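You operate a simulated robot arm through the tools that you are given. There is no shell and no other tool. Be economical: measure what you need, move in short steps, check, and stop when the job is done.

Carry out the task below with a simulated two-armed robot. There is one attempt and no reset: what you move stays moved.

## Task
Open the sink door, put the scrub pad from the sink cupboard shelf on the counter by the microwave, then shut the door. Then take the drain strainer and leave it on the rack shelf. Then put the water jug on the side table top away on the drainer top. Then screw the stopper back on the blue flask. Then take the blue bulb from the prep bench top and leave it on the side table top. Then put the pot labelled "yoghurt" from the prep bench top on top of the brown trivet. The order counts. Set down upright: water jug, pot.

Only the result counts: the job must be done as asked and must still hold three seconds after the hand-in. Knocking over, shifting, dropping, spilling or breaking anything else fails it. A push-on lid holds only when it is set on centred and level and pressed home; a screw cap is set on level and turned clockwise until tight.

## Robot
Two 7-joint arms with fingered hands on one trunk, on a base that drives. Base frame: it is fixed to the floor where the robot stands at the start and does not move with it; the origin is under the middle of the robot, x ahead of it, y to its left, z up; the surface under the hand at the start is at about z = 710. Units: mm, rad, N and s.
The left shoulder is at the start at [70, 132, 992], the right one opposite. With the tool pointing down near the work surface each hand reaches from about 360 to 640 mm from the robot's upright axis, wherever it stands, measured 20 degrees to its own side. Places, roughly: blue flask (8x8x24 cm) [-2400, 1700, 900]; bulb [-2000, 2250, 1000]; counter by the microwave (89x20 cm) [1720, 1860, 880]; drain strainer (8x8x6 cm) [500, -400, 700]; drainer top [800, 0, 900]; rack shelf (23x39 cm) [1440, 580, 440]; scent pot, yoghurt pot [-2000, 2250, 1000]; scrub pad (6x9x4 cm) [300, -300, 400]; side table top [-2600, 1700, 800]; sink door [300, -200, 400]; trivet (15x15x3 cm) [-1700, 2500, 900]; water jug [-2250, 1750, 750]. Payload 2.3 kg a hand.
The TCP of each hand is the grasp point between the finger pads, 25 mm short of the fingertips. In the tool frame z runs along the fingers and y along their closing line. Largest opening 88 mm; the body of the gripper starts 29 mm behind the TCP. The gripper is a hand of 3 fingers: y runs from the thumb to the fingers, the wrist lies at [-13, -97, -162] in the tool frame.
Orientation is told as [roll, pitch, yaw] about the base's x, y, z axes, in that order, counted from this pose: with the fingers straight down and the wrist toward the robot, the tool's x, y and z point along [0, 1, 0], [1, 0, 0] and [0, 0, -1] of the base frame.

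## Interface
- The arms move only by the tool apply_moves. It takes "left_steps", "right_steps" or both (then of equal length, played together; a hand with none holds still); each is a list of rows, each a list of 6 numbers: the shift along the tool's x, y, z in units of 250 mm (1.0 is 250 mm), then the turn, a rotation vector about the tool's x, y, z in units of 120 degrees (1.0 is 120 degrees). In form: [[dx, dy, dz, wx, wy, wz], ...]. A call has 1 to 10 rows; each row is the pose to reach, as a shift and turn from the pose commanded when the call began, along the tool's axes at that moment. A call with a number of a shift or a turn outside -1 to 1 is refused whole. Each row takes 0.2 s and may step no farther than 50 mm and 0.15 rad from the row before; otherwise, the whole call is refused. Where a pose cannot be reached the arm comes as near as it can. A force on the tool above 40 N (or 10 N above the force at the start of the call, whichever is more), or a blocked arm, ends the call early, and 0.2 s more pass. In this call time passes only in rows, and 0.2 s behind the last. The reply holds the time, the measured pose of the TCP, the force on the tool along the base axes, the opening and the grip force, in the units named above and with some noise, with the torque about the TCP (base axes, N m) and any sound that the robot's microphone picked up.
- Cameras (640 x 400 px; columns grow to the right, rows downward): "scene" is now at [99.6, -33.9, 1270.6]; the picture's right is [-0.56, -0.83, 0.00], its down [-0.75, 0.51, -0.42] and it looks along [0.35, -0.24, -0.91] (base axes); focal length 214 px, centre (320, 200). "left" rides on the left gripper at [-58, -85, -99] in its tool frame; the picture's right is [-0.67, -0.35, 0.66], its down [0.68, -0.63, 0.37] and it looks along [0.29, 0.69, 0.66] (tool axes); focal length 261 px, centre (320, 200). "right" rides on the right gripper at [58, -85, -100] in its tool frame; the picture's right is [-0.67, 0.35, -0.66], its down [-0.69, -0.63, 0.37] and it looks along [-0.28, 0.69, 0.66] (tool axes); focal length 261 px, centre (320, 200). There is no depth. A picture from a camera that has moved, and an enlarged one, comes with that camera's place and axes in the base frame and with its lens.
- get_image(camera): a new picture of that camera. No time passes.
- slide_trunk(by): slides the trunk up (or, below 0, down) by that many mm; the arms and the scene camera ride with it, the base frame stays. It gives what a move gives, with no picture.
- steer(legs): drives the robot by 1 to 6 legs, each [ahead, left, turn to the left] in mm, mm and rad, along the robot's own axes; the way and the turn of a leg run together, so that a leg with both is an arc; at most 1500 mm and 3.142 rad a leg. The arms and the cameras ride along, it lands a little off, and it stops where it bumps. It gives what a move gives.
- curl_fingers(index, middle, thumb_bend, thumb_turn, hand): sets how far each is bent, from 0 (flat) to 1 (curled in); at 0.3 the hand is open as for a grip, at 0.7 the pads meet at the TCP. One left out holds its place. A second passes; each finger stops where it meets its share of the squeeze, and holds until it gets a number again. It is the only way to open and close the hand. It gives what a move gives, with no picture; readings hold the bend of each and the force on the fingers (four entries, about 0 where the hand has none), thumb and palm. thumb_turn goes from beside the hand (0) to across from the fingers (1), as for a grip.
- pan_tilt(pan, tilt): turns the head with the scene camera to pan (to the left, within 1.501 rad either way) and tilt (down, from -0.506 to 1.204), counted from straight ahead of the robot. It gives what a move gives.
- close_up(camera, box): a new picture of the part [left, top, right, bottom] of that camera's present view, enlarged. No time passes.
- finish_job(): hands the job in; it is judged then, once.

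Work in short steps. Places have to be worked out from the pictures, the camera data and where the tool is seen: move nearer, look again, correct. Check each grasp and each placing, and mend what went wrong. You have 196 turns and 176 pictures in all, those below and enlarged ones among them. Open the grippers and draw the arms clear of the work before you hand the job in, unless the task says otherwise; then end with one line.

The tools are called after "Call:" as name(argument=value, ...) on one line, values as JSON. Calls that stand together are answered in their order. apply_moves: Moves the arms, as the interface text tells. Its arguments: {"type":"object","properties":{"left_steps":{"type":"array"},"right_steps":{"type":"array"}},"required":[]} The other tools are called the same way: slide_trunk (by) slides the trunk up or down; curl_fingers (index, middle, thumb_bend, thumb_turn, hand) moves the fingers one by one; steer (legs) drives the base; pan_tilt (pan, tilt) turns the head that bears the scene camera; get_image (camera) takes a picture; close_up (camera, box) takes an enlarged picture of a part of a camera's view; finish_job () hands the job in.

At the start:

```text
t: 0.0
left_tcp_pos: [440.6, -40.1, 1001.2]
left_orientation: [0.0, 0.0, 0.0]
left_force: [0.1, -0.6, 0.1]
left_torque: [0.03, -0.01, -0.05]
left_finger_gap: 87.7
left_gripper_force: 0.1
left_shape: jaw
left_bend: [0.3, 0.3, 0.3, 0.98]
left_finger forces: [0.1, 0.0, 0.1, 0.2, 0.1, 0.1]
right_tcp_pos: [285.6, -352.3, 975.5]
right_orientation: [-0.001, -0.001, 0.0]
right_force: [-0.3, 0.5, -0.6]
right_torque: [0.02, -0.02, -0.02]
right_finger_gap: 87.7
right_gripper_force: 0.1
right_shape: jaw
right_bend: [0.3, 0.3, 0.3, 0.98]
right_finger forces: [0.0, 0.0, 0.0, 0.1, 0.0, 0.0]
trunk travel left (down, up): [-550.0, 290.0]
robot x, y, heading: [-0.4, -1.8, 0.005]
head pan, tilt: [-0.599, 1.14]
```

scene: 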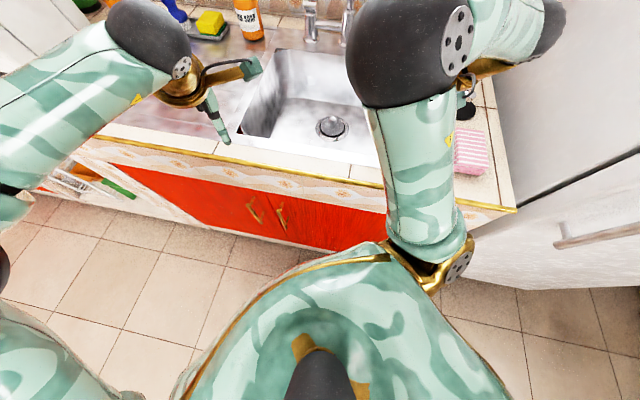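
right: 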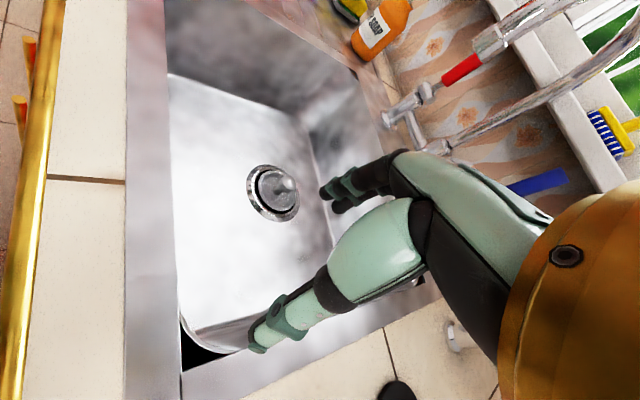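
left: 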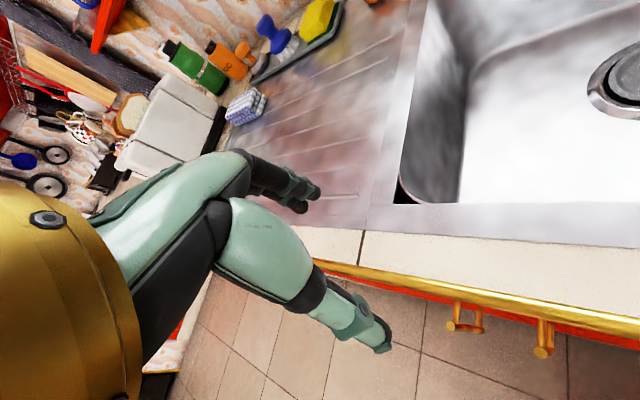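

I start by backing away from the sink a little, so the doors below it come into view.

Call:
steer(legs=[[-450, 0, 0]])

Call:
pan_tilt(pan=0, tilt=0.75)

Call:
get_image(camera="scene")

```text
t: 2.7
left_tcp_pos: [-2.1, -39.3, 1000.3]
left_orientation: [0.0, 0.0, 0.01]
left_force: [0.4, -0.2, -0.5]
left_torque: [0.03, -0.04, 0.01]
left_finger_gap: 87.8
left_gripper_force: 0.0
left_shape: jaw
left_bend: [0.3, 0.3, 0.3, 0.98]
left_finger forces: [0.0, 0.0, 0.0, 0.0, 0.1, 0.0]
right_tcp_pos: [-153.9, -351.9, 975.4]
right_orientation: [0.001, 0.001, 0.01]
right_force: [0.2, -0.4, 0.1]
right_torque: [-0.01, 0.0, -0.02]
right_finger_gap: 87.4
right_gripper_force: 0.0
right_shape: jaw
right_bend: [0.3, 0.3, 0.3, 0.98]
right_finger forces: [0.1, 0.0, 0.0, 0.0, 0.0, 0.0]
trunk travel left (down, up): [-550.0, 290.0]
robot x, y, heading: [-440.7, -2.4, 0.012]
head pan, tilt: [-0.599, 1.14]
```

```text
t: 3.7
left_tcp_pos: [-3.3, -38.6, 999.6]
left_orientation: [0.0, 0.0, 0.012]
left_force: [-0.9, -0.5, 0.4]
left_torque: [0.0, 0.01, 0.02]
left_finger_gap: 87.5
left_gripper_force: 0.0
left_shape: jaw
left_bend: [0.3, 0.3, 0.3, 0.98]
left_finger forces: [0.0, 0.0, 0.1, 0.1, 0.1, 0.0]
right_tcp_pos: [-155.2, -352.4, 975.9]
right_orientation: [0.0, 0.001, 0.01]
right_force: [-0.4, -0.1, -0.4]
right_torque: [-0.01, 0.0, 0.0]
right_finger_gap: 87.7
right_gripper_force: 0.1
right_shape: jaw
right_bend: [0.3, 0.3, 0.3, 0.98]
right_finger forces: [0.0, 0.0, 0.1, 0.1, 0.0, 0.0]
trunk travel left (down, up): [-550.0, 290.0]
robot x, y, heading: [-443.2, -2.7, 0.009]
head pan, tilt: [0.0, 0.75]
```

```text
172 pictures are left
camera scene: at [-311.1, -0.9, 1298.7], right [0.01, -1.0, 0.0], down [-0.68, -0.01, -0.73], along [0.73, 0.01, -0.68], focal length 214 px, centre (320, 200)
```

scene: 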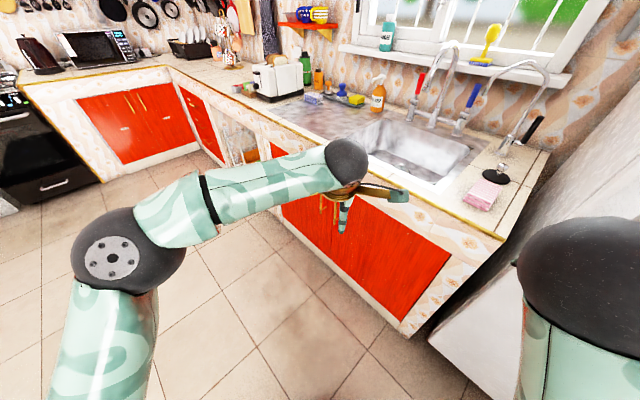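

The counter runs diagonally in the base frame, so I'll turn to face it and move a little left and back for room.

Call:
steer(legs=[[0, 150, 0], [0, 0, -0.7]])

Call:
get_image(camera="scene")

```text
t: 6.9
left_tcp_pos: [-133.3, -166.2, 1001.3]
left_orientation: [0.0, 0.0, -0.69]
left_force: [0.0, 0.4, -0.4]
left_torque: [0.02, -0.01, -0.01]
left_finger_gap: 87.5
left_gripper_force: 0.0
left_shape: jaw
left_bend: [0.3, 0.3, 0.3, 0.98]
left_finger forces: [0.1, 0.1, 0.0, 0.0, 0.0, 0.1]
right_tcp_pos: [-450.1, -307.9, 976.1]
right_orientation: [0.002, -0.001, -0.692]
right_force: [-0.6, 0.0, 0.1]
right_torque: [-0.02, -0.03, -0.03]
right_finger_gap: 87.6
right_gripper_force: 0.0
right_shape: jaw
right_bend: [0.3, 0.3, 0.3, 0.98]
right_finger forces: [0.0, 0.1, 0.0, 0.0, 0.1, 0.1]
trunk travel left (down, up): [-550.0, 290.0]
robot x, y, heading: [-447.6, 146.8, -0.694]
head pan, tilt: [0.0, 0.75]
```

```text
171 pictures are left
camera scene: at [-343.2, 61.1, 1298.8], right [-0.64, -0.77, 0.0], down [-0.52, 0.44, -0.73], along [0.56, -0.47, -0.68], focal length 214 px, centre (320, 200)
```

scene: 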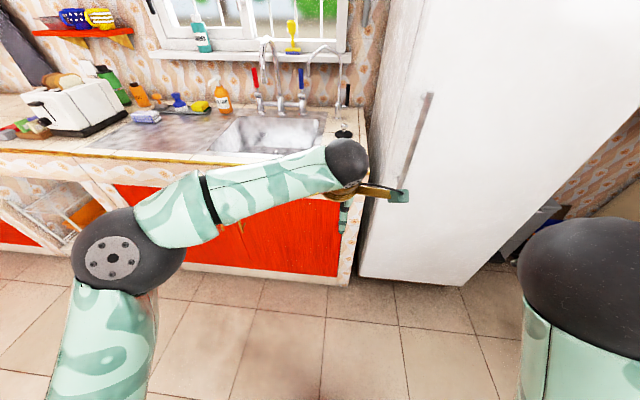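

I estimate the counter top at z≈890 and the cupboard front about 760 mm ahead. Next I look closer at the door handles.

Call:
steer(legs=[[0, 0, -0.09]])

Call:
slide_trunk(by=-400)

Call:
pan_tilt(pan=0, tilt=0.5)

Call:
get_image(camera="scene")

Call:
get_image(camera="left")

```text
t: 7.8
left_tcp_pos: [-161.6, -192.7, 1000.1]
left_orientation: [0.0, -0.001, -0.783]
left_force: [0.5, 0.1, 0.2]
left_torque: [-0.02, -0.01, 0.02]
left_finger_gap: 87.5
left_gripper_force: 0.0
left_shape: jaw
left_bend: [0.3, 0.3, 0.3, 0.98]
left_finger forces: [0.1, 0.0, 0.0, 0.0, 0.0, 0.0]
right_tcp_pos: [-489.7, -305.6, 976.0]
right_orientation: [0.002, 0.001, -0.785]
right_force: [0.5, 0.4, -0.3]
right_torque: [-0.02, 0.0, -0.04]
right_finger_gap: 87.7
right_gripper_force: 0.2
right_shape: jaw
right_bend: [0.3, 0.3, 0.3, 0.98]
right_finger forces: [0.1, 0.0, 0.0, 0.0, 0.1, 0.0]
trunk travel left (down, up): [-550.0, 290.0]
robot x, y, heading: [-443.5, 147.1, -0.785]
head pan, tilt: [0.0, 0.75]
```

```text
t: 11.7
left_tcp_pos: [-161.2, -193.0, 602.0]
left_orientation: [0.0, 0.0, -0.781]
left_force: [-0.1, -1.1, 0.1]
left_torque: [-0.02, 0.0, 0.0]
left_finger_gap: 87.6
left_gripper_force: 0.1
left_shape: jaw
left_bend: [0.3, 0.3, 0.3, 0.98]
left_finger forces: [0.0, 0.0, 0.1, 0.0, 0.0, 0.0]
right_tcp_pos: [-491.8, -305.1, 575.2]
right_orientation: [0.0, 0.001, -0.787]
right_force: [1.5, 0.0, 0.1]
right_torque: [-0.02, 0.0, -0.02]
right_finger_gap: 87.5
right_gripper_force: 0.0
right_shape: jaw
right_bend: [0.3, 0.3, 0.3, 0.98]
right_finger forces: [0.0, 0.1, 0.1, 0.0, 0.1, 0.1]
trunk travel left (down, up): [-150.0, 690.0]
robot x, y, heading: [-447.1, 150.1, -0.788]
head pan, tilt: [0.0, 0.75]
```

```text
t: 12.4
left_tcp_pos: [-162.3, -195.1, 601.3]
left_orientation: [0.0, 0.002, -0.782]
left_force: [-0.3, 0.7, 0.3]
left_torque: [-0.02, -0.04, 0.0]
left_finger_gap: 87.6
left_gripper_force: 0.0
left_shape: jaw
left_bend: [0.3, 0.3, 0.3, 0.98]
left_finger forces: [0.0, 0.0, 0.1, 0.0, 0.0, 0.0]
right_tcp_pos: [-492.5, -305.3, 575.9]
right_orientation: [0.0, 0.0, -0.785]
right_force: [-0.3, 0.4, -0.1]
right_torque: [-0.01, 0.0, 0.0]
right_finger_gap: 87.6
right_gripper_force: 0.0
right_shape: jaw
right_bend: [0.3, 0.3, 0.3, 0.98]
right_finger forces: [0.0, 0.1, 0.0, 0.1, 0.0, 0.1]
trunk travel left (down, up): [-150.0, 690.0]
robot x, y, heading: [-448.1, 145.3, -0.781]
head pan, tilt: [0.0, 0.499]
```

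```text
170 pictures are left
camera scene: at [-345.8, 46.5, 920.7], right [-0.71, -0.71, 0.0], down [-0.34, 0.34, -0.88], along [0.62, -0.62, -0.48], focal length 214 px, centre (320, 200)
```

scene: 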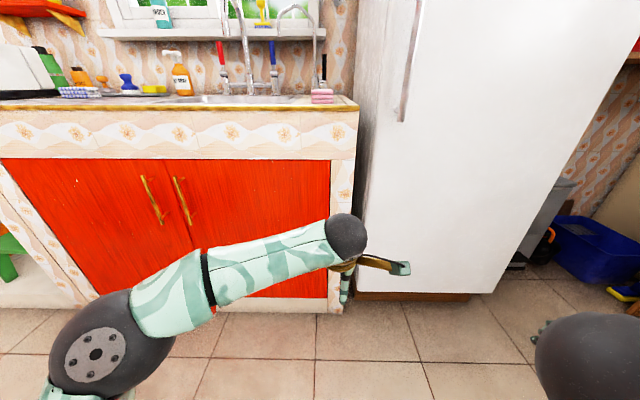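

```text
169 pictures are left
camera left: at [-263.7, -175.2, 699.5], right [-0.72, -0.23, -0.66], down [0.04, 0.93, -0.37], along [0.69, -0.29, -0.66], focal length 261 px, centre (320, 200)
```

left: 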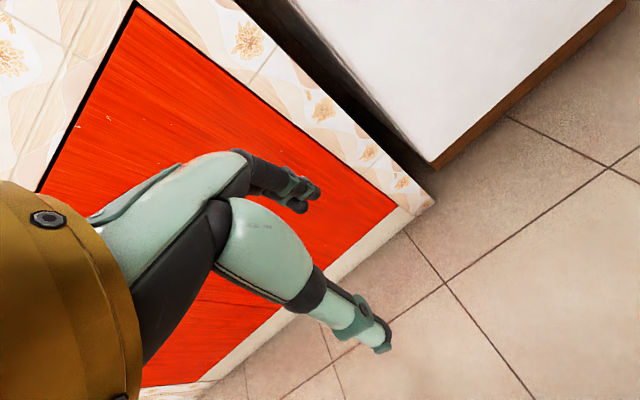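

Two doors are visible. The right-hand one (handle near l≈260 along the counter, z≈570) sits under the sink, so I take it as the sink door. I'll turn the right hand to point forward and tuck the left arm aside.

Call:
apply_moves(right_steps=[[0.04, 0.08, 0, -0.0412, -0.0412, -0.0412], [0.08, 0.16, 0, -0.0824, -0.0824, -0.0824], [0.12, 0.24, 0, -0.1236, -0.1236, -0.1236], [0.16, 0.32, 0, -0.1648, -0.1648, -0.1648], [0.2, 0.4, 0, -0.206, -0.206, -0.206], [0.24, 0.48, 0, -0.2472, -0.2472, -0.2472], [0.3, 0.56, 0, -0.2884, -0.2884, -0.2884]], left_steps=[[0.12, -0.05, 0, 0, 0, 0], [0.24, -0.1, 0, 0, 0, 0], [0.36, -0.15, 0, 0, 0, 0], [0.48, -0.2, 0, 0, 0, 0], [0.6, -0.25, 0, 0, 0, 0], [0.7, -0.3, 0, 0, 0, 0], [0.8, -0.35, 0, 0, 0, 0]])

Call:
apply_moves(right_steps=[[0, 0, 0, -0.0412, -0.0412, -0.0412], [0, 0, 0, -0.0824, -0.0824, -0.0824], [0, 0, 0, -0.1236, -0.1236, -0.1236], [0, 0, 0, -0.1648, -0.1648, -0.1648], [0, 0, 0, -0.206, -0.206, -0.206], [0, 0, 0, -0.2472, -0.2472, -0.2472], [0, 0, 0, -0.289, -0.289, -0.289]])

Call:
get_image(camera="scene")

```text
t: 14.0
left_tcp_pos: [-82.7, 11.0, 603.0]
left_orientation: [0.001, 0.0, -0.785]
left_force: [0.4, 0.3, -0.1]
left_torque: [0.0, -0.03, 0.03]
left_finger_gap: 87.7
left_gripper_force: 0.0
left_shape: jaw
left_bend: [0.3, 0.3, 0.3, 0.98]
left_finger forces: [0.0, 0.1, 0.0, 0.0, 0.0, 0.0]
right_tcp_pos: [-341.2, -350.8, 575.8]
right_orientation: [-0.787, -0.342, 0.0]
right_force: [0.0, 0.0, -0.2]
right_torque: [-0.02, -0.01, -0.01]
right_finger_gap: 87.6
right_gripper_force: 0.1
right_shape: jaw
right_bend: [0.3, 0.3, 0.3, 0.98]
right_finger forces: [0.0, 0.0, 0.1, 0.0, 0.0, 0.0]
trunk travel left (down, up): [-150.0, 690.0]
robot x, y, heading: [-442.1, 145.2, -0.779]
head pan, tilt: [0.0, 0.499]
```

```text
refused: row 7 steps farther than a row can; nothing moved
```

```text
168 pictures are left
camera scene: at [-345.5, 46.7, 920.8], right [-0.71, -0.71, 0.0], down [-0.34, 0.34, -0.88], along [0.62, -0.62, -0.48], focal length 214 px, centre (320, 200)
```

scene: 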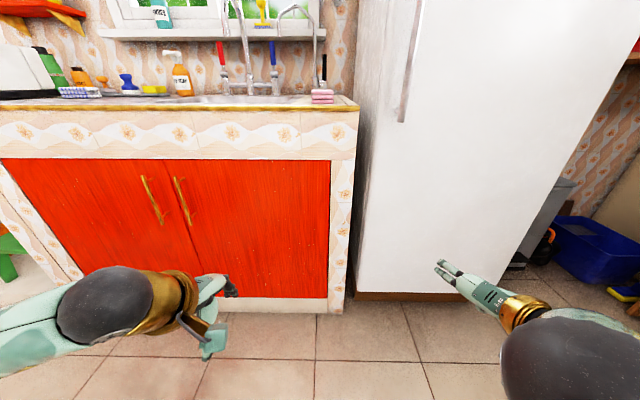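

The rotation is half done. I finish it and drive left so the handle can be triangulated from a second view.

Call:
apply_moves(right_steps=[[0, 0, 0, -0.0412, -0.0412, -0.0412], [0, 0, 0, -0.0824, -0.0824, -0.0824], [0, 0, 0, -0.1236, -0.1236, -0.1236], [0, 0, 0, -0.1648, -0.1648, -0.1648], [0, 0, 0, -0.206, -0.206, -0.206], [0, 0, 0, -0.2472, -0.2472, -0.2472], [0, 0, 0, -0.2884, -0.2884, -0.2884]])

Call:
steer(legs=[[0, 600, 0]])

Call:
get_image(camera="scene")

```text
t: 15.6
left_tcp_pos: [-82.7, 8.9, 602.3]
left_orientation: [0.0, 0.0, -0.784]
left_force: [-0.2, -0.1, 0.3]
left_torque: [-0.02, -0.01, 0.02]
left_finger_gap: 87.4
left_gripper_force: 0.2
left_shape: jaw
left_bend: [0.3, 0.3, 0.3, 0.98]
left_finger forces: [0.0, 0.0, 0.1, 0.1, 0.0, 0.0]
right_tcp_pos: [-339.7, -352.1, 576.4]
right_orientation: [-1.571, 0.001, 0.788]
right_force: [-0.2, 0.3, 0.3]
right_torque: [-0.01, -0.04, -0.01]
right_finger_gap: 87.8
right_gripper_force: 0.0
right_shape: jaw
right_bend: [0.3, 0.3, 0.3, 0.98]
right_finger forces: [0.0, 0.0, 0.0, 0.0, 0.1, 0.1]
trunk travel left (down, up): [-150.0, 690.0]
robot x, y, heading: [-443.4, 145.7, -0.783]
head pan, tilt: [0.0, 0.499]
```

```text
t: 19.0
left_tcp_pos: [342.5, 436.7, 602.9]
left_orientation: [0.0, -0.001, -0.781]
left_force: [-0.7, -0.2, -0.1]
left_torque: [0.01, 0.02, -0.01]
left_finger_gap: 87.6
left_gripper_force: 0.0
left_shape: jaw
left_bend: [0.3, 0.3, 0.3, 0.98]
left_finger forces: [0.1, 0.1, 0.1, 0.1, 0.1, 0.0]
right_tcp_pos: [86.4, 76.0, 576.1]
right_orientation: [-1.57, -0.002, 0.784]
right_force: [-1.1, -0.1, 0.4]
right_torque: [0.0, 0.0, -0.05]
right_finger_gap: 87.7
right_gripper_force: 0.1
right_shape: jaw
right_bend: [0.3, 0.3, 0.3, 0.98]
right_finger forces: [0.0, 0.1, 0.0, 0.0, 0.0, 0.0]
trunk travel left (down, up): [-150.0, 690.0]
robot x, y, heading: [-17.4, 572.0, -0.783]
head pan, tilt: [0.0, 0.499]
```

```text
167 pictures are left
camera scene: at [79.9, 473.4, 920.8], right [-0.71, -0.71, 0.0], down [-0.34, 0.34, -0.88], along [0.62, -0.62, -0.48], focal length 214 px, centre (320, 200)
```

scene: 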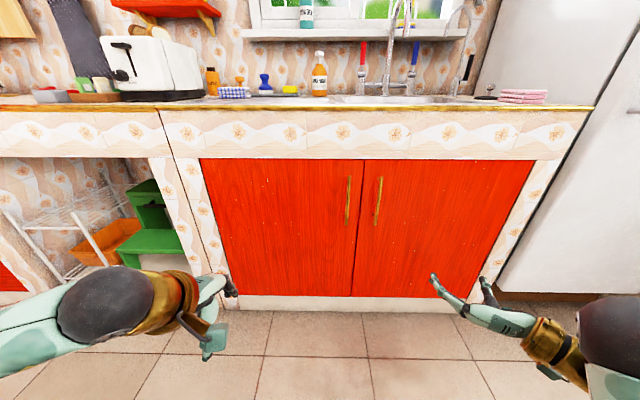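

Triangulated: the right handle's bar is at about n=296, l=211, z 513–682, and the hinge at about l=-246. I bring the base and right hand closer.

Call:
steer(legs=[[120, 49, 0]])

Call:
apply_moves(right_steps=[[-0.02, 0.04, 0.1, 0, 0, 0], [-0.05, 0.09, 0.2, 0, 0, 0], [-0.08, 0.14, 0.3, 0, 0, 0], [-0.1, 0.19, 0.4, 0, 0, 0]])

Call:
get_image(camera="scene")

Call:
get_image(camera="right")

```text
t: 20.3
left_tcp_pos: [462.0, 387.4, 603.0]
left_orientation: [0.001, 0.0, -0.782]
left_force: [0.2, -0.8, -0.5]
left_torque: [-0.01, 0.0, 0.01]
left_finger_gap: 87.6
left_gripper_force: 0.2
left_shape: jaw
left_bend: [0.3, 0.3, 0.3, 0.98]
left_finger forces: [0.0, 0.0, 0.1, 0.1, 0.0, 0.0]
right_tcp_pos: [206.4, 24.6, 575.4]
right_orientation: [-1.57, -0.002, 0.786]
right_force: [-0.8, 0.7, 0.6]
right_torque: [0.01, -0.01, -0.01]
right_finger_gap: 87.8
right_gripper_force: 0.0
right_shape: jaw
right_bend: [0.3, 0.3, 0.3, 0.98]
right_finger forces: [0.0, 0.0, 0.0, 0.1, 0.1, 0.0]
trunk travel left (down, up): [-150.0, 690.0]
robot x, y, heading: [97.7, 520.9, -0.787]
head pan, tilt: [0.0, 0.499]
```

```text
t: 21.3
left_tcp_pos: [463.1, 386.1, 601.9]
left_orientation: [0.001, 0.0, -0.783]
left_force: [-0.2, -0.4, -0.1]
left_torque: [-0.01, 0.0, 0.01]
left_finger_gap: 87.7
left_gripper_force: 0.0
left_shape: jaw
left_bend: [0.3, 0.3, 0.3, 0.98]
left_finger forces: [0.1, 0.1, 0.0, 0.0, 0.0, 0.0]
right_tcp_pos: [312.5, -13.3, 602.0]
right_orientation: [-1.571, -0.002, 0.786]
right_force: [-0.2, -0.6, -0.3]
right_torque: [0.0, -0.02, -0.02]
right_finger_gap: 87.9
right_gripper_force: 0.0
right_shape: jaw
right_bend: [0.3, 0.3, 0.3, 0.98]
right_finger forces: [0.0, 0.0, 0.0, 0.1, 0.1, 0.0]
trunk travel left (down, up): [-150.0, 690.0]
robot x, y, heading: [98.3, 523.9, -0.785]
head pan, tilt: [0.0, 0.499]
```

```text
166 pictures are left
camera scene: at [199.1, 423.2, 920.7], right [-0.71, -0.71, 0.0], down [-0.34, 0.34, -0.88], along [0.62, -0.62, -0.48], focal length 214 px, centre (320, 200)
```

scene: 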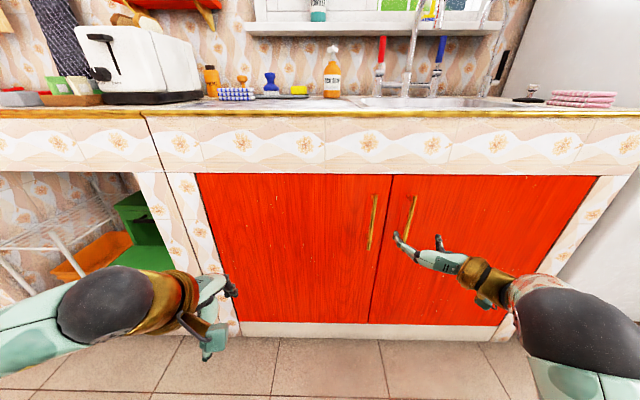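

```text
165 pictures are left
camera right: at [182.2, -3.6, 544.0], right [-0.22, 0.71, 0.67], down [-0.19, -0.7, 0.68], along [0.96, 0.02, 0.29], focal length 261 px, centre (320, 200)
```

right: 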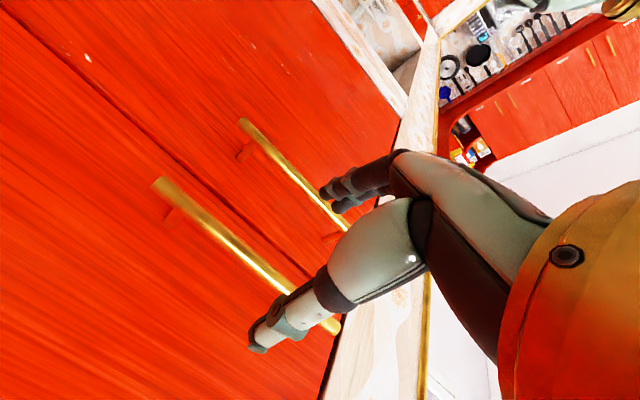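

The lower bar in the wrist view lines up between thumb and fingers, about 60 mm ahead. I advance straight in and check.

Call:
apply_moves(right_steps=[[0, 0, 0.08, 0, 0, 0], [0, 0, 0.16, 0, 0, 0], [0, 0, 0.24, 0, 0, 0]])

Call:
get_image(camera="right")

```text
t: 22.1
left_tcp_pos: [461.6, 385.9, 602.6]
left_orientation: [0.001, 0.001, -0.782]
left_force: [-0.5, -0.7, 0.6]
left_torque: [0.02, -0.03, 0.01]
left_finger_gap: 88.0
left_gripper_force: 0.0
left_shape: jaw
left_bend: [0.3, 0.3, 0.3, 0.98]
left_finger forces: [0.0, 0.0, 0.0, 0.1, 0.1, 0.0]
right_tcp_pos: [352.9, -55.2, 600.6]
right_orientation: [-1.569, -0.002, 0.786]
right_force: [0.7, -0.4, 0.0]
right_torque: [0.01, 0.02, -0.03]
right_finger_gap: 87.7
right_gripper_force: 0.0
right_shape: jaw
right_bend: [0.3, 0.3, 0.3, 0.98]
right_finger forces: [0.1, 0.1, 0.1, 0.0, 0.0, 0.1]
trunk travel left (down, up): [-150.0, 690.0]
robot x, y, heading: [100.2, 523.3, -0.789]
head pan, tilt: [0.0, 0.499]
```

```text
164 pictures are left
camera right: at [223.8, -44.6, 542.9], right [-0.22, 0.71, 0.67], down [-0.19, -0.71, 0.68], along [0.96, 0.02, 0.29], focal length 261 px, centre (320, 200)
```

right: 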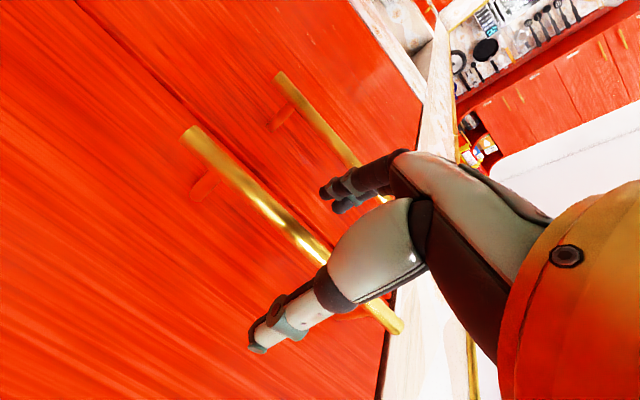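

The bar now sits between thumb and fingers at the TCP. I close the hand on it.

Call:
curl_fingers(hand="right", index=0.72, middle=0.72, thumb_bend=0.72, thumb_turn=1)

Call:
get_image(camera="right")

```text
t: 23.1
left_tcp_pos: [462.5, 387.4, 602.7]
left_orientation: [-0.001, -0.001, -0.782]
left_force: [-0.6, -0.5, 0.1]
left_torque: [0.0, -0.01, -0.02]
left_finger_gap: 87.7
left_gripper_force: 0.0
left_shape: jaw
left_bend: [0.3, 0.3, 0.3, 0.98]
left_finger forces: [0.0, 0.1, 0.0, 0.0, 0.1, 0.0]
right_tcp_pos: [354.2, -54.6, 600.5]
right_orientation: [-1.57, -0.001, 0.788]
right_force: [3.0, 0.4, -0.4]
right_torque: [-0.01, 0.01, 0.07]
right_finger_gap: 1.0
right_gripper_force: 5.0
right_shape: fingers
right_bend: [0.71, 0.71, 0.69, 1.0]
right_finger forces: [3.2, 2.8, 0.1, 0.0, 3.5, 0.0]
trunk travel left (down, up): [-150.0, 690.0]
robot x, y, heading: [102.8, 523.9, -0.782]
head pan, tilt: [0.0, 0.499]
```

```text
163 pictures are left
camera right: at [224.1, -44.2, 543.0], right [-0.22, 0.71, 0.67], down [-0.18, -0.71, 0.68], along [0.96, 0.03, 0.28], focal length 261 px, centre (320, 200)
```

right: 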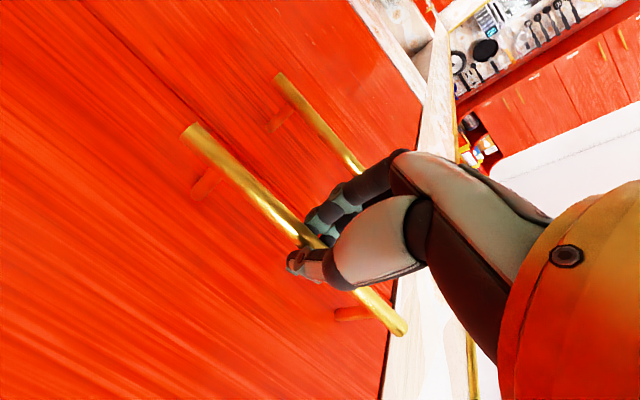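

The gap reads 1 mm, so the fingers probably closed just short of the bar. I reopen, advance 20 mm, and close again.

Call:
curl_fingers(hand="right", index=0.3, middle=0.3, thumb_bend=0.3, thumb_turn=1)

Call:
apply_moves(right_steps=[[0, -0.01, 0.04, 0, 0, 0], [0, -0.02, 0.08, 0, 0, 0], [0, -0.02, 0.1, 0, 0, 0]])

Call:
curl_fingers(hand="right", index=0.72, middle=0.72, thumb_bend=0.72, thumb_turn=1)

Call:
get_image(camera="right")

```text
t: 24.1
left_tcp_pos: [462.4, 386.4, 601.9]
left_orientation: [0.0, 0.002, -0.783]
left_force: [0.0, 0.7, 1.1]
left_torque: [-0.01, 0.03, -0.01]
left_finger_gap: 87.6
left_gripper_force: 0.1
left_shape: jaw
left_bend: [0.3, 0.3, 0.3, 0.98]
left_finger forces: [0.0, 0.1, 0.0, 0.0, 0.0, 0.1]
right_tcp_pos: [354.4, -55.0, 601.6]
right_orientation: [-1.567, -0.001, 0.786]
right_force: [0.3, 0.3, 0.8]
right_torque: [0.03, -0.02, 0.0]
right_finger_gap: 84.1
right_gripper_force: 0.1
right_shape: fingers
right_bend: [0.3, 0.3, 0.3, 0.98]
right_finger forces: [0.1, 0.0, 0.0, 0.1, 0.0, 0.0]
trunk travel left (down, up): [-150.0, 690.0]
robot x, y, heading: [100.1, 520.9, -0.783]
head pan, tilt: [0.0, 0.499]
```

```text
t: 24.9
left_tcp_pos: [462.4, 386.1, 603.5]
left_orientation: [-0.001, -0.001, -0.781]
left_force: [0.2, 0.0, -0.6]
left_torque: [0.04, 0.01, -0.01]
left_finger_gap: 87.5
left_gripper_force: 0.2
left_shape: jaw
left_bend: [0.3, 0.3, 0.3, 0.98]
left_finger forces: [0.0, 0.0, 0.0, 0.0, 0.0, 0.1]
right_tcp_pos: [366.9, -74.4, 601.3]
right_orientation: [-1.567, -0.001, 0.787]
right_force: [-0.1, -0.7, -0.3]
right_torque: [0.0, 0.01, 0.04]
right_finger_gap: 84.4
right_gripper_force: 0.1
right_shape: fingers
right_bend: [0.3, 0.3, 0.3, 0.98]
right_finger forces: [0.0, 0.1, 0.0, 0.0, 0.0, 0.0]
trunk travel left (down, up): [-150.0, 690.0]
robot x, y, heading: [100.9, 526.1, -0.787]
head pan, tilt: [0.0, 0.499]
```

```text
t: 25.9
left_tcp_pos: [462.9, 385.8, 603.5]
left_orientation: [0.0, 0.0, -0.783]
left_force: [0.2, 0.6, 0.5]
left_torque: [0.02, -0.04, 0.06]
left_finger_gap: 87.5
left_gripper_force: 0.1
left_shape: jaw
left_bend: [0.3, 0.3, 0.3, 0.98]
left_finger forces: [0.0, 0.1, 0.0, 0.1, 0.0, 0.1]
right_tcp_pos: [368.0, -73.4, 599.9]
right_orientation: [-1.569, -0.003, 0.788]
right_force: [0.8, 0.9, 0.4]
right_torque: [0.0, -0.01, -0.01]
right_finger_gap: 0.4
right_gripper_force: 0.0
right_shape: fingers
right_bend: [0.72, 0.72, 0.71, 1.0]
right_finger forces: [0.0, 0.0, 0.0, 0.0, 0.0, 0.0]
trunk travel left (down, up): [-150.0, 690.0]
robot x, y, heading: [97.6, 522.0, -0.783]
head pan, tilt: [0.0, 0.499]
```

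```text
162 pictures are left
camera right: at [237.4, -64.4, 543.0], right [-0.22, 0.71, 0.67], down [-0.19, -0.71, 0.68], along [0.96, 0.02, 0.29], focal length 261 px, centre (320, 200)
```

right: 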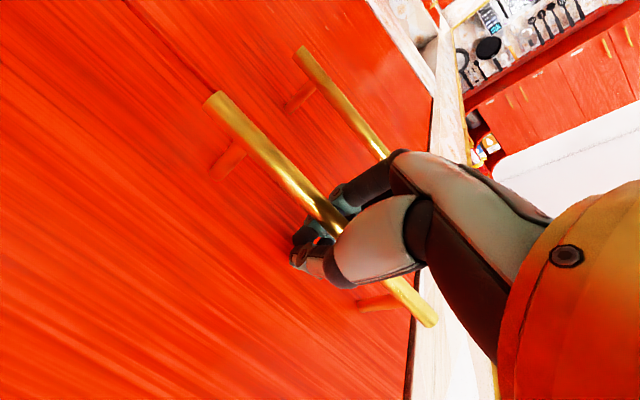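

The bar is now caged inside the closed fingers. I start opening by swinging the whole base in an arc about the hinge.

Call:
steer(legs=[[-68, -64, 0.1], [-68, -64, 0.1]])

Call:
get_image(camera="scene")

```text
t: 27.7
left_tcp_pos: [297.4, 449.7, 603.2]
left_orientation: [-0.002, 0.001, -0.58]
left_force: [0.1, -0.2, 1.1]
left_torque: [0.0, 0.02, 0.03]
left_finger_gap: 87.6
left_gripper_force: 0.0
left_shape: jaw
left_bend: [0.3, 0.3, 0.3, 0.98]
left_finger forces: [0.0, 0.0, 0.0, 0.0, 0.0, 0.0]
right_tcp_pos: [296.4, -21.9, 601.2]
right_orientation: [-1.571, -0.001, 0.987]
right_force: [1.7, 2.6, -0.2]
right_torque: [0.03, -0.03, 0.01]
right_finger_gap: 0.3
right_gripper_force: 1.5
right_shape: fingers
right_bend: [0.72, 0.72, 0.71, 1.0]
right_finger forces: [2.7, 0.0, 0.1, 0.0, 0.1, 0.0]
trunk travel left (down, up): [-150.0, 690.0]
robot x, y, heading: [-86.0, 511.5, -0.584]
head pan, tilt: [0.0, 0.499]
```

```text
161 pictures are left
camera scene: at [31.8, 433.1, 920.8], right [-0.55, -0.84, 0.0], down [-0.4, 0.26, -0.88], along [0.73, -0.48, -0.48], focal length 214 px, centre (320, 200)
```

scene: 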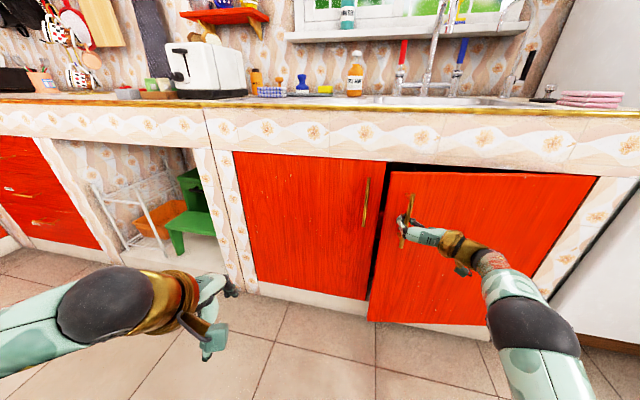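

The door is opening cleanly, so I keep going along the arc.

Call:
steer(legs=[[-102, -96, 0.15], [-102, -96, 0.15], [-102, -96, 0.15], [-102, -96, 0.15]])

Call:
get_image(camera="scene")

```text
t: 31.8
left_tcp_pos: [-223.2, 426.9, 603.2]
left_orientation: [-0.002, -0.001, 0.024]
left_force: [-0.1, -0.2, 0.0]
left_torque: [0.02, 0.01, -0.02]
left_finger_gap: 87.7
left_gripper_force: 0.0
left_shape: jaw
left_bend: [0.3, 0.3, 0.3, 0.98]
left_finger forces: [0.0, 0.0, 0.0, 0.1, 0.0, 0.0]
right_tcp_pos: [44.4, 40.3, 601.3]
right_orientation: [-1.572, 0.0, 1.593]
right_force: [-0.7, 8.6, -1.9]
right_torque: [0.04, 0.0, 0.04]
right_finger_gap: 0.2
right_gripper_force: 3.5
right_shape: fingers
right_bend: [0.71, 0.72, 0.72, 1.0]
right_finger forces: [7.4, 1.0, 0.0, 0.1, 0.0, 0.0]
trunk travel left (down, up): [-150.0, 690.0]
robot x, y, heading: [-574.9, 257.7, 0.028]
head pan, tilt: [0.0, 0.499]
```

```text
160 pictures are left
camera scene: at [-431.2, 262.6, 920.7], right [0.02, -1.0, 0.0], down [-0.48, -0.01, -0.88], along [0.88, 0.02, -0.48], focal length 214 px, centre (320, 200)
```

scene: 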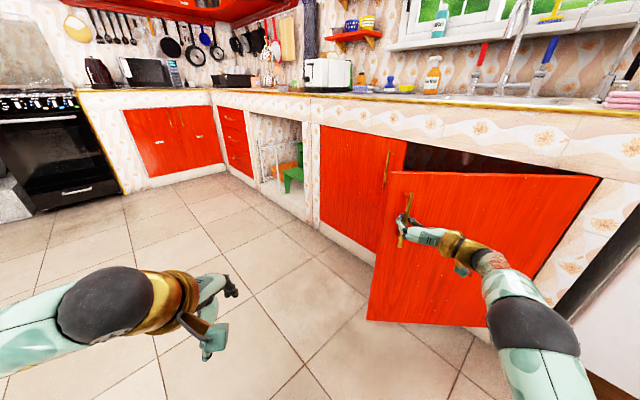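

Now at about 0.8 rad. I continue another 0.6 rad.

Call:
steer(legs=[[-102, -96, 0.15], [-102, -96, 0.15], [-102, -96, 0.15], [-102, -96, 0.15]])

Call:
get_image(camera="scene")

```text
t: 35.9
left_tcp_pos: [-634.4, 111.1, 600.4]
left_orientation: [-0.005, 0.0, 0.637]
left_force: [-0.4, 0.3, -0.2]
left_torque: [0.0, -0.01, 0.05]
left_finger_gap: 87.4
left_gripper_force: 0.0
left_shape: jaw
left_bend: [0.3, 0.3, 0.3, 0.98]
left_finger forces: [0.0, 0.0, 0.0, 0.0, 0.1, 0.1]
right_tcp_pos: [-191.0, -52.7, 601.6]
right_orientation: [-1.57, 0.003, 2.208]
right_force: [-12.7, 18.5, -1.1]
right_torque: [0.0, 0.04, 0.08]
right_finger_gap: 7.9
right_gripper_force: 10.9
right_shape: fingers
right_bend: [0.71, 0.65, 0.72, 1.0]
right_finger forces: [15.0, 6.6, 0.0, 0.1, 0.0, 0.0]
trunk travel left (down, up): [-150.0, 690.0]
robot x, y, heading: [-825.6, -231.1, 0.639]
head pan, tilt: [0.0, 0.499]
```

```text
159 pictures are left
camera scene: at [-710.4, -142.1, 920.7], right [0.59, -0.8, 0.0], down [-0.38, -0.29, -0.88], along [0.71, 0.52, -0.48], focal length 214 px, centre (320, 200)
```

scene: 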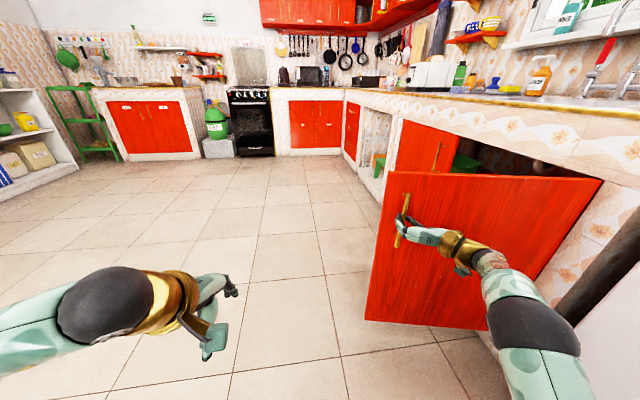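

The door is now about 80° open. I open the fingers and back straight off the handle.

Call:
curl_fingers(hand="right", index=0.3, middle=0.3, thumb_bend=0.3, thumb_turn=1)

Call:
apply_moves(right_steps=[[0, 0, -0.15, 0, 0, 0], [0, 0, -0.3, 0, 0, 0], [0, 0, -0.45, 0, 0, 0]])

Call:
steer(legs=[[-200, 0, 0], [0, 350, 0]])

Call:
get_image(camera="scene")

```text
t: 36.9
left_tcp_pos: [-631.5, 107.8, 603.5]
left_orientation: [-0.003, -0.001, 0.637]
left_force: [-0.1, -0.2, 0.4]
left_torque: [0.0, 0.01, -0.03]
left_finger_gap: 87.7
left_gripper_force: 0.0
left_shape: jaw
left_bend: [0.3, 0.3, 0.3, 0.98]
left_finger forces: [0.0, 0.1, 0.0, 0.1, 0.0, 0.0]
right_tcp_pos: [-190.2, -53.9, 601.1]
right_orientation: [-1.571, -0.002, 2.206]
right_force: [0.9, -0.2, -0.2]
right_torque: [0.03, 0.0, 0.02]
right_finger_gap: 84.1
right_gripper_force: 0.0
right_shape: fingers
right_bend: [0.3, 0.3, 0.3, 0.98]
right_finger forces: [0.1, 0.0, 0.0, 0.1, 0.1, 0.0]
trunk travel left (down, up): [-150.0, 690.0]
robot x, y, heading: [-820.9, -231.3, 0.638]
head pan, tilt: [0.0, 0.499]
```

```text
t: 37.7
left_tcp_pos: [-633.5, 107.9, 603.9]
left_orientation: [0.001, 0.0, 0.637]
left_force: [0.4, 1.0, -1.3]
left_torque: [0.01, -0.02, 0.0]
left_finger_gap: 87.3
left_gripper_force: 0.1
left_shape: jaw
left_bend: [0.3, 0.3, 0.3, 0.98]
left_finger forces: [0.1, 0.0, 0.1, 0.1, 0.1, 0.1]
right_tcp_pos: [-284.0, -120.6, 601.3]
right_orientation: [-1.573, -0.001, 2.204]
right_force: [0.5, 0.4, 0.9]
right_torque: [0.02, -0.03, 0.02]
right_finger_gap: 84.3
right_gripper_force: 0.1
right_shape: fingers
right_bend: [0.3, 0.3, 0.3, 0.98]
right_finger forces: [0.0, 0.0, 0.0, 0.1, 0.0, 0.0]
trunk travel left (down, up): [-150.0, 690.0]
robot x, y, heading: [-821.1, -230.4, 0.635]
head pan, tilt: [0.0, 0.499]
```

```text
t: 41.2
left_tcp_pos: [-1002.4, 277.1, 603.3]
left_orientation: [-0.001, -0.001, 0.638]
left_force: [0.4, 0.0, 0.3]
left_torque: [0.02, -0.01, -0.04]
left_finger_gap: 87.6
left_gripper_force: 0.1
left_shape: jaw
left_bend: [0.3, 0.3, 0.3, 0.98]
left_finger forces: [0.0, 0.0, 0.1, 0.0, 0.0, 0.0]
right_tcp_pos: [-654.0, 48.0, 602.9]
right_orientation: [-1.573, -0.003, 2.209]
right_force: [-0.6, 0.2, -0.6]
right_torque: [0.03, -0.01, -0.01]
right_finger_gap: 84.2
right_gripper_force: 0.2
right_shape: fingers
right_bend: [0.3, 0.3, 0.3, 0.98]
right_finger forces: [0.0, 0.0, 0.0, 0.1, 0.0, 0.0]
trunk travel left (down, up): [-150.0, 690.0]
robot x, y, heading: [-1188.6, -64.0, 0.64]
head pan, tilt: [0.0, 0.499]
```

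```text
158 pictures are left
camera scene: at [-1078.8, 22.2, 920.8], right [0.59, -0.8, 0.0], down [-0.38, -0.28, -0.88], along [0.71, 0.52, -0.48], focal length 214 px, centre (320, 200)
```

scene: 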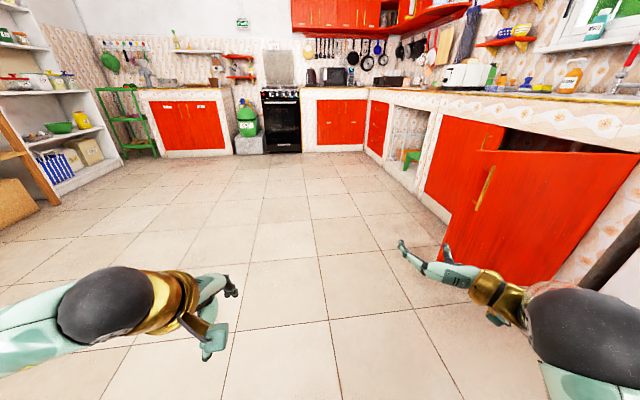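

I drive along the room past the door tip, turn to face the open cupboard, and look inside.

Call:
steer(legs=[[1124, 164, 0], [0, 0, -1.425], [230, 0, 0]])

Call:
slide_trunk(by=-150)

Call:
pan_tilt(pan=-0.2, tilt=0.35)

Call:
get_image(camera="scene")

```text
t: 51.7
left_tcp_pos: [133.2, 444.1, 602.6]
left_orientation: [-0.001, -0.001, -0.757]
left_force: [-0.1, -0.4, 0.2]
left_torque: [0.01, 0.0, 0.01]
left_finger_gap: 87.7
left_gripper_force: 0.1
left_shape: jaw
left_bend: [0.3, 0.3, 0.3, 0.98]
left_finger forces: [0.1, 0.0, 0.0, 0.0, 0.0, 0.0]
right_tcp_pos: [-32.1, 60.4, 600.6]
right_orientation: [-1.571, -0.001, 0.809]
right_force: [0.1, -0.2, -0.9]
right_torque: [0.0, 0.01, 0.02]
right_finger_gap: 84.2
right_gripper_force: 0.1
right_shape: fingers
right_bend: [0.3, 0.3, 0.3, 0.98]
right_finger forces: [0.0, 0.0, 0.1, 0.1, 0.0, 0.1]
trunk travel left (down, up): [-150.0, 690.0]
robot x, y, heading: [-234.8, 569.9, -0.766]
head pan, tilt: [0.0, 0.499]
```

```text
t: 53.5
left_tcp_pos: [132.1, 444.5, 452.4]
left_orientation: [0.0, -0.001, -0.759]
left_force: [0.4, 0.1, 0.1]
left_torque: [-0.02, 0.0, 0.0]
left_finger_gap: 87.5
left_gripper_force: 0.0
left_shape: jaw
left_bend: [0.3, 0.3, 0.3, 0.98]
left_finger forces: [0.0, 0.0, 0.0, 0.0, 0.0, 0.1]
right_tcp_pos: [-32.5, 61.8, 451.4]
right_orientation: [-1.571, -0.002, 0.81]
right_force: [0.6, -0.1, 0.6]
right_torque: [0.04, 0.04, 0.01]
right_finger_gap: 84.4
right_gripper_force: 0.1
right_shape: fingers
right_bend: [0.3, 0.3, 0.3, 0.98]
right_finger forces: [0.0, 0.0, 0.0, 0.1, 0.1, 0.0]
trunk travel left (down, up): [0.0, 840.0]
robot x, y, heading: [-232.1, 572.0, -0.76]
head pan, tilt: [0.0, 0.499]
```

```text
t: 54.2
left_tcp_pos: [133.9, 444.0, 452.1]
left_orientation: [0.0, 0.001, -0.759]
left_force: [-1.2, -0.8, -0.1]
left_torque: [-0.04, 0.0, 0.04]
left_finger_gap: 87.7
left_gripper_force: 0.1
left_shape: jaw
left_bend: [0.3, 0.3, 0.3, 0.98]
left_finger forces: [0.1, 0.1, 0.0, 0.0, 0.0, 0.1]
right_tcp_pos: [-33.3, 62.0, 451.4]
right_orientation: [-1.571, -0.001, 0.81]
right_force: [0.4, -0.6, 0.3]
right_torque: [0.01, -0.02, 0.0]
right_finger_gap: 84.5
right_gripper_force: 0.1
right_shape: fingers
right_bend: [0.3, 0.3, 0.3, 0.98]
right_finger forces: [0.0, 0.1, 0.1, 0.0, 0.0, 0.0]
trunk travel left (down, up): [0.0, 840.0]
robot x, y, heading: [-234.7, 573.0, -0.758]
head pan, tilt: [-0.201, 0.351]
```

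```text
157 pictures are left
camera scene: at [-144.1, 461.7, 784.4], right [-0.82, -0.57, 0.0], down [-0.2, 0.28, -0.94], along [0.54, -0.77, -0.34], focal length 214 px, centre (320, 200)
```

scene: 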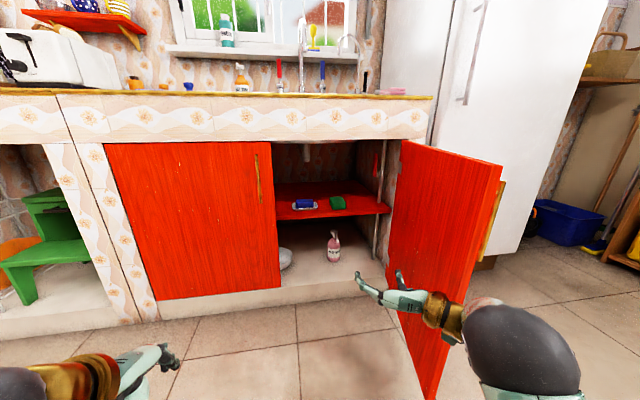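

The shelf is visible with a blue item and a green item on it. I zoom in.

Call:
close_up(camera="scene", box=[260, 150, 400, 240])

```text
4.44 times, centred on (330, 195) of scene
camera zoom: at [-144.1, 461.7, 784.4], right [-0.82, -0.57, 0.0], down [-0.2, 0.28, -0.94], along [0.54, -0.77, -0.34], focal length 953 px, centre (276, 222)
```

zoom: 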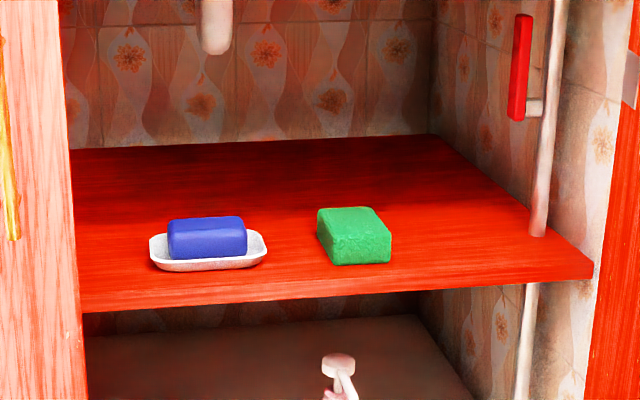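

The green block is the scrub pad, at about l=0, n≈424, z≈445; the blue item is soap on a dish. I straighten the base, tilt the right hand 20° down, and approach to look with the wrist camera.

Call:
steer(legs=[[0, 0, -0.027], [200, 20, 0]])

Call:
apply_moves(right_steps=[[-0.04, 0, 0, 0, 0.055, 0], [-0.08, 0, 0, 0, 0.11, 0], [-0.12, 0, 0, 0, 0.167, 0]])

Call:
get_image(camera="right")

Call:
get_image(camera="scene")

```text
t: 56.2
left_tcp_pos: [283.9, 306.5, 452.9]
left_orientation: [0.0, 0.001, -0.788]
left_force: [-0.2, 0.0, -0.4]
left_torque: [-0.05, -0.01, 0.04]
left_finger_gap: 87.8
left_gripper_force: 0.0
left_shape: jaw
left_bend: [0.3, 0.3, 0.3, 0.98]
left_finger forces: [0.1, 0.0, 0.1, 0.1, 0.1, 0.1]
right_tcp_pos: [105.9, -72.5, 451.0]
right_orientation: [-1.572, 0.0, 0.782]
right_force: [-0.5, -0.1, -0.1]
right_torque: [0.02, 0.03, 0.03]
right_finger_gap: 84.6
right_gripper_force: 0.3
right_shape: fingers
right_bend: [0.3, 0.3, 0.3, 0.98]
right_finger forces: [0.1, 0.0, 0.1, 0.0, 0.0, 0.0]
trunk travel left (down, up): [0.0, 840.0]
robot x, y, heading: [-78.8, 442.8, -0.787]
head pan, tilt: [-0.201, 0.351]
```

```text
t: 57.0
left_tcp_pos: [282.9, 307.0, 452.7]
left_orientation: [0.0, -0.001, -0.789]
left_force: [-0.1, 0.3, -1.0]
left_torque: [0.02, -0.01, -0.04]
left_finger_gap: 87.5
left_gripper_force: 0.1
left_shape: jaw
left_bend: [0.3, 0.3, 0.3, 0.98]
left_finger forces: [0.0, 0.0, 0.1, 0.1, 0.1, 0.0]
right_tcp_pos: [106.2, -70.7, 480.0]
right_orientation: [-1.22, -0.002, 0.78]
right_force: [-1.0, -1.0, 1.1]
right_torque: [-0.02, -0.01, 0.0]
right_finger_gap: 84.6
right_gripper_force: 0.1
right_shape: fingers
right_bend: [0.3, 0.3, 0.3, 0.98]
right_finger forces: [0.0, 0.0, 0.0, 0.0, 0.0, 0.0]
trunk travel left (down, up): [0.0, 840.0]
robot x, y, heading: [-83.5, 449.0, -0.79]
head pan, tilt: [-0.201, 0.351]
```

```text
155 pictures are left
camera right: at [-34.1, -50.9, 460.9], right [-0.02, 0.52, 0.86], down [-0.04, -0.86, 0.52], along [1.0, -0.02, 0.04], focal length 261 px, centre (320, 200)
```

right: 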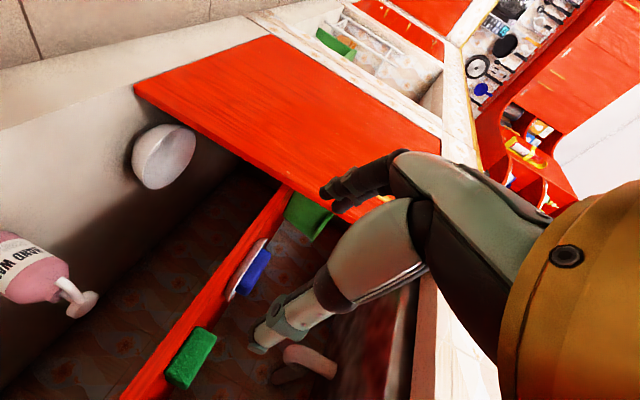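

```text
154 pictures are left
camera scene: at [7.2, 331.8, 784.4], right [-0.84, -0.55, 0.0], down [-0.19, 0.29, -0.94], along [0.52, -0.79, -0.34], focal length 214 px, centre (320, 200)
```

scene: 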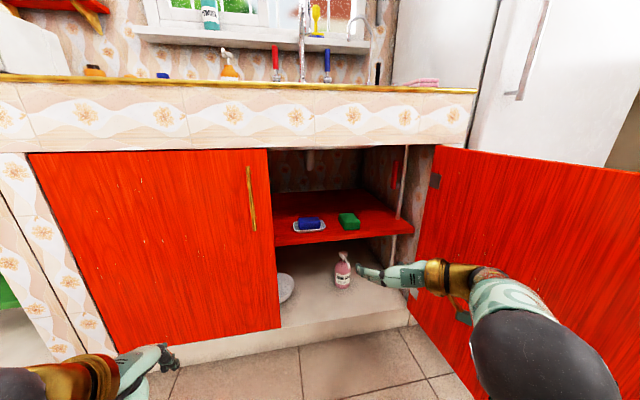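

A second green item shows behind the left door, so I take a close-up of the wrist view.

Call:
close_up(camera="right", box=[120, 170, 360, 400])

Call:
close_up(camera="scene", box=[270, 170, 420, 290])

```text
1.74 times, centred on (240, 285) of right
camera zoom: at [-34.1, -50.9, 460.9], right [-0.02, 0.52, 0.86], down [-0.04, -0.86, 0.52], along [1.0, -0.02, 0.04], focal length 453 px, centre (459, 52)
```

zoom: 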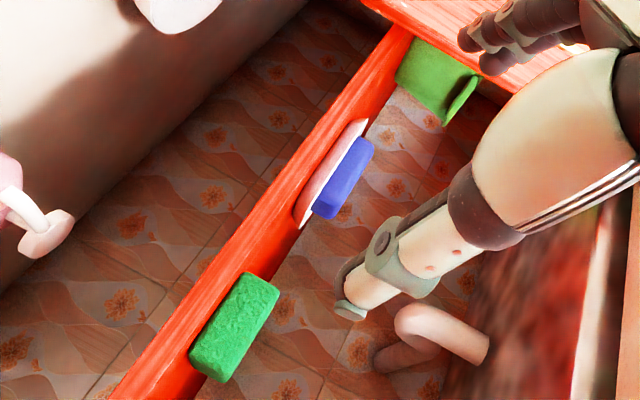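

```text
3.33 times, centred on (345, 230) of scene
camera zoom: at [7.2, 331.8, 784.4], right [-0.84, -0.55, 0.0], down [-0.19, 0.29, -0.94], along [0.52, -0.79, -0.34], focal length 715 px, centre (237, 100)
```

zoom: 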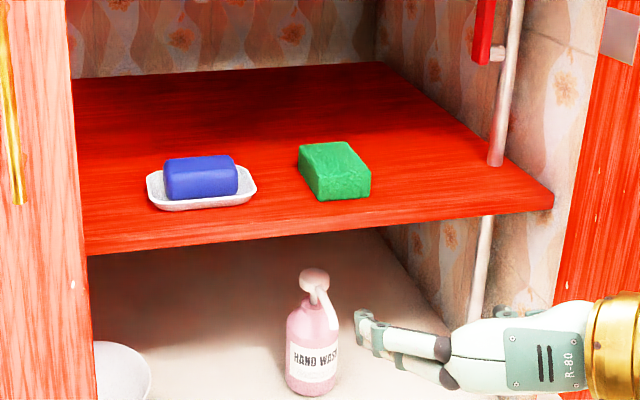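

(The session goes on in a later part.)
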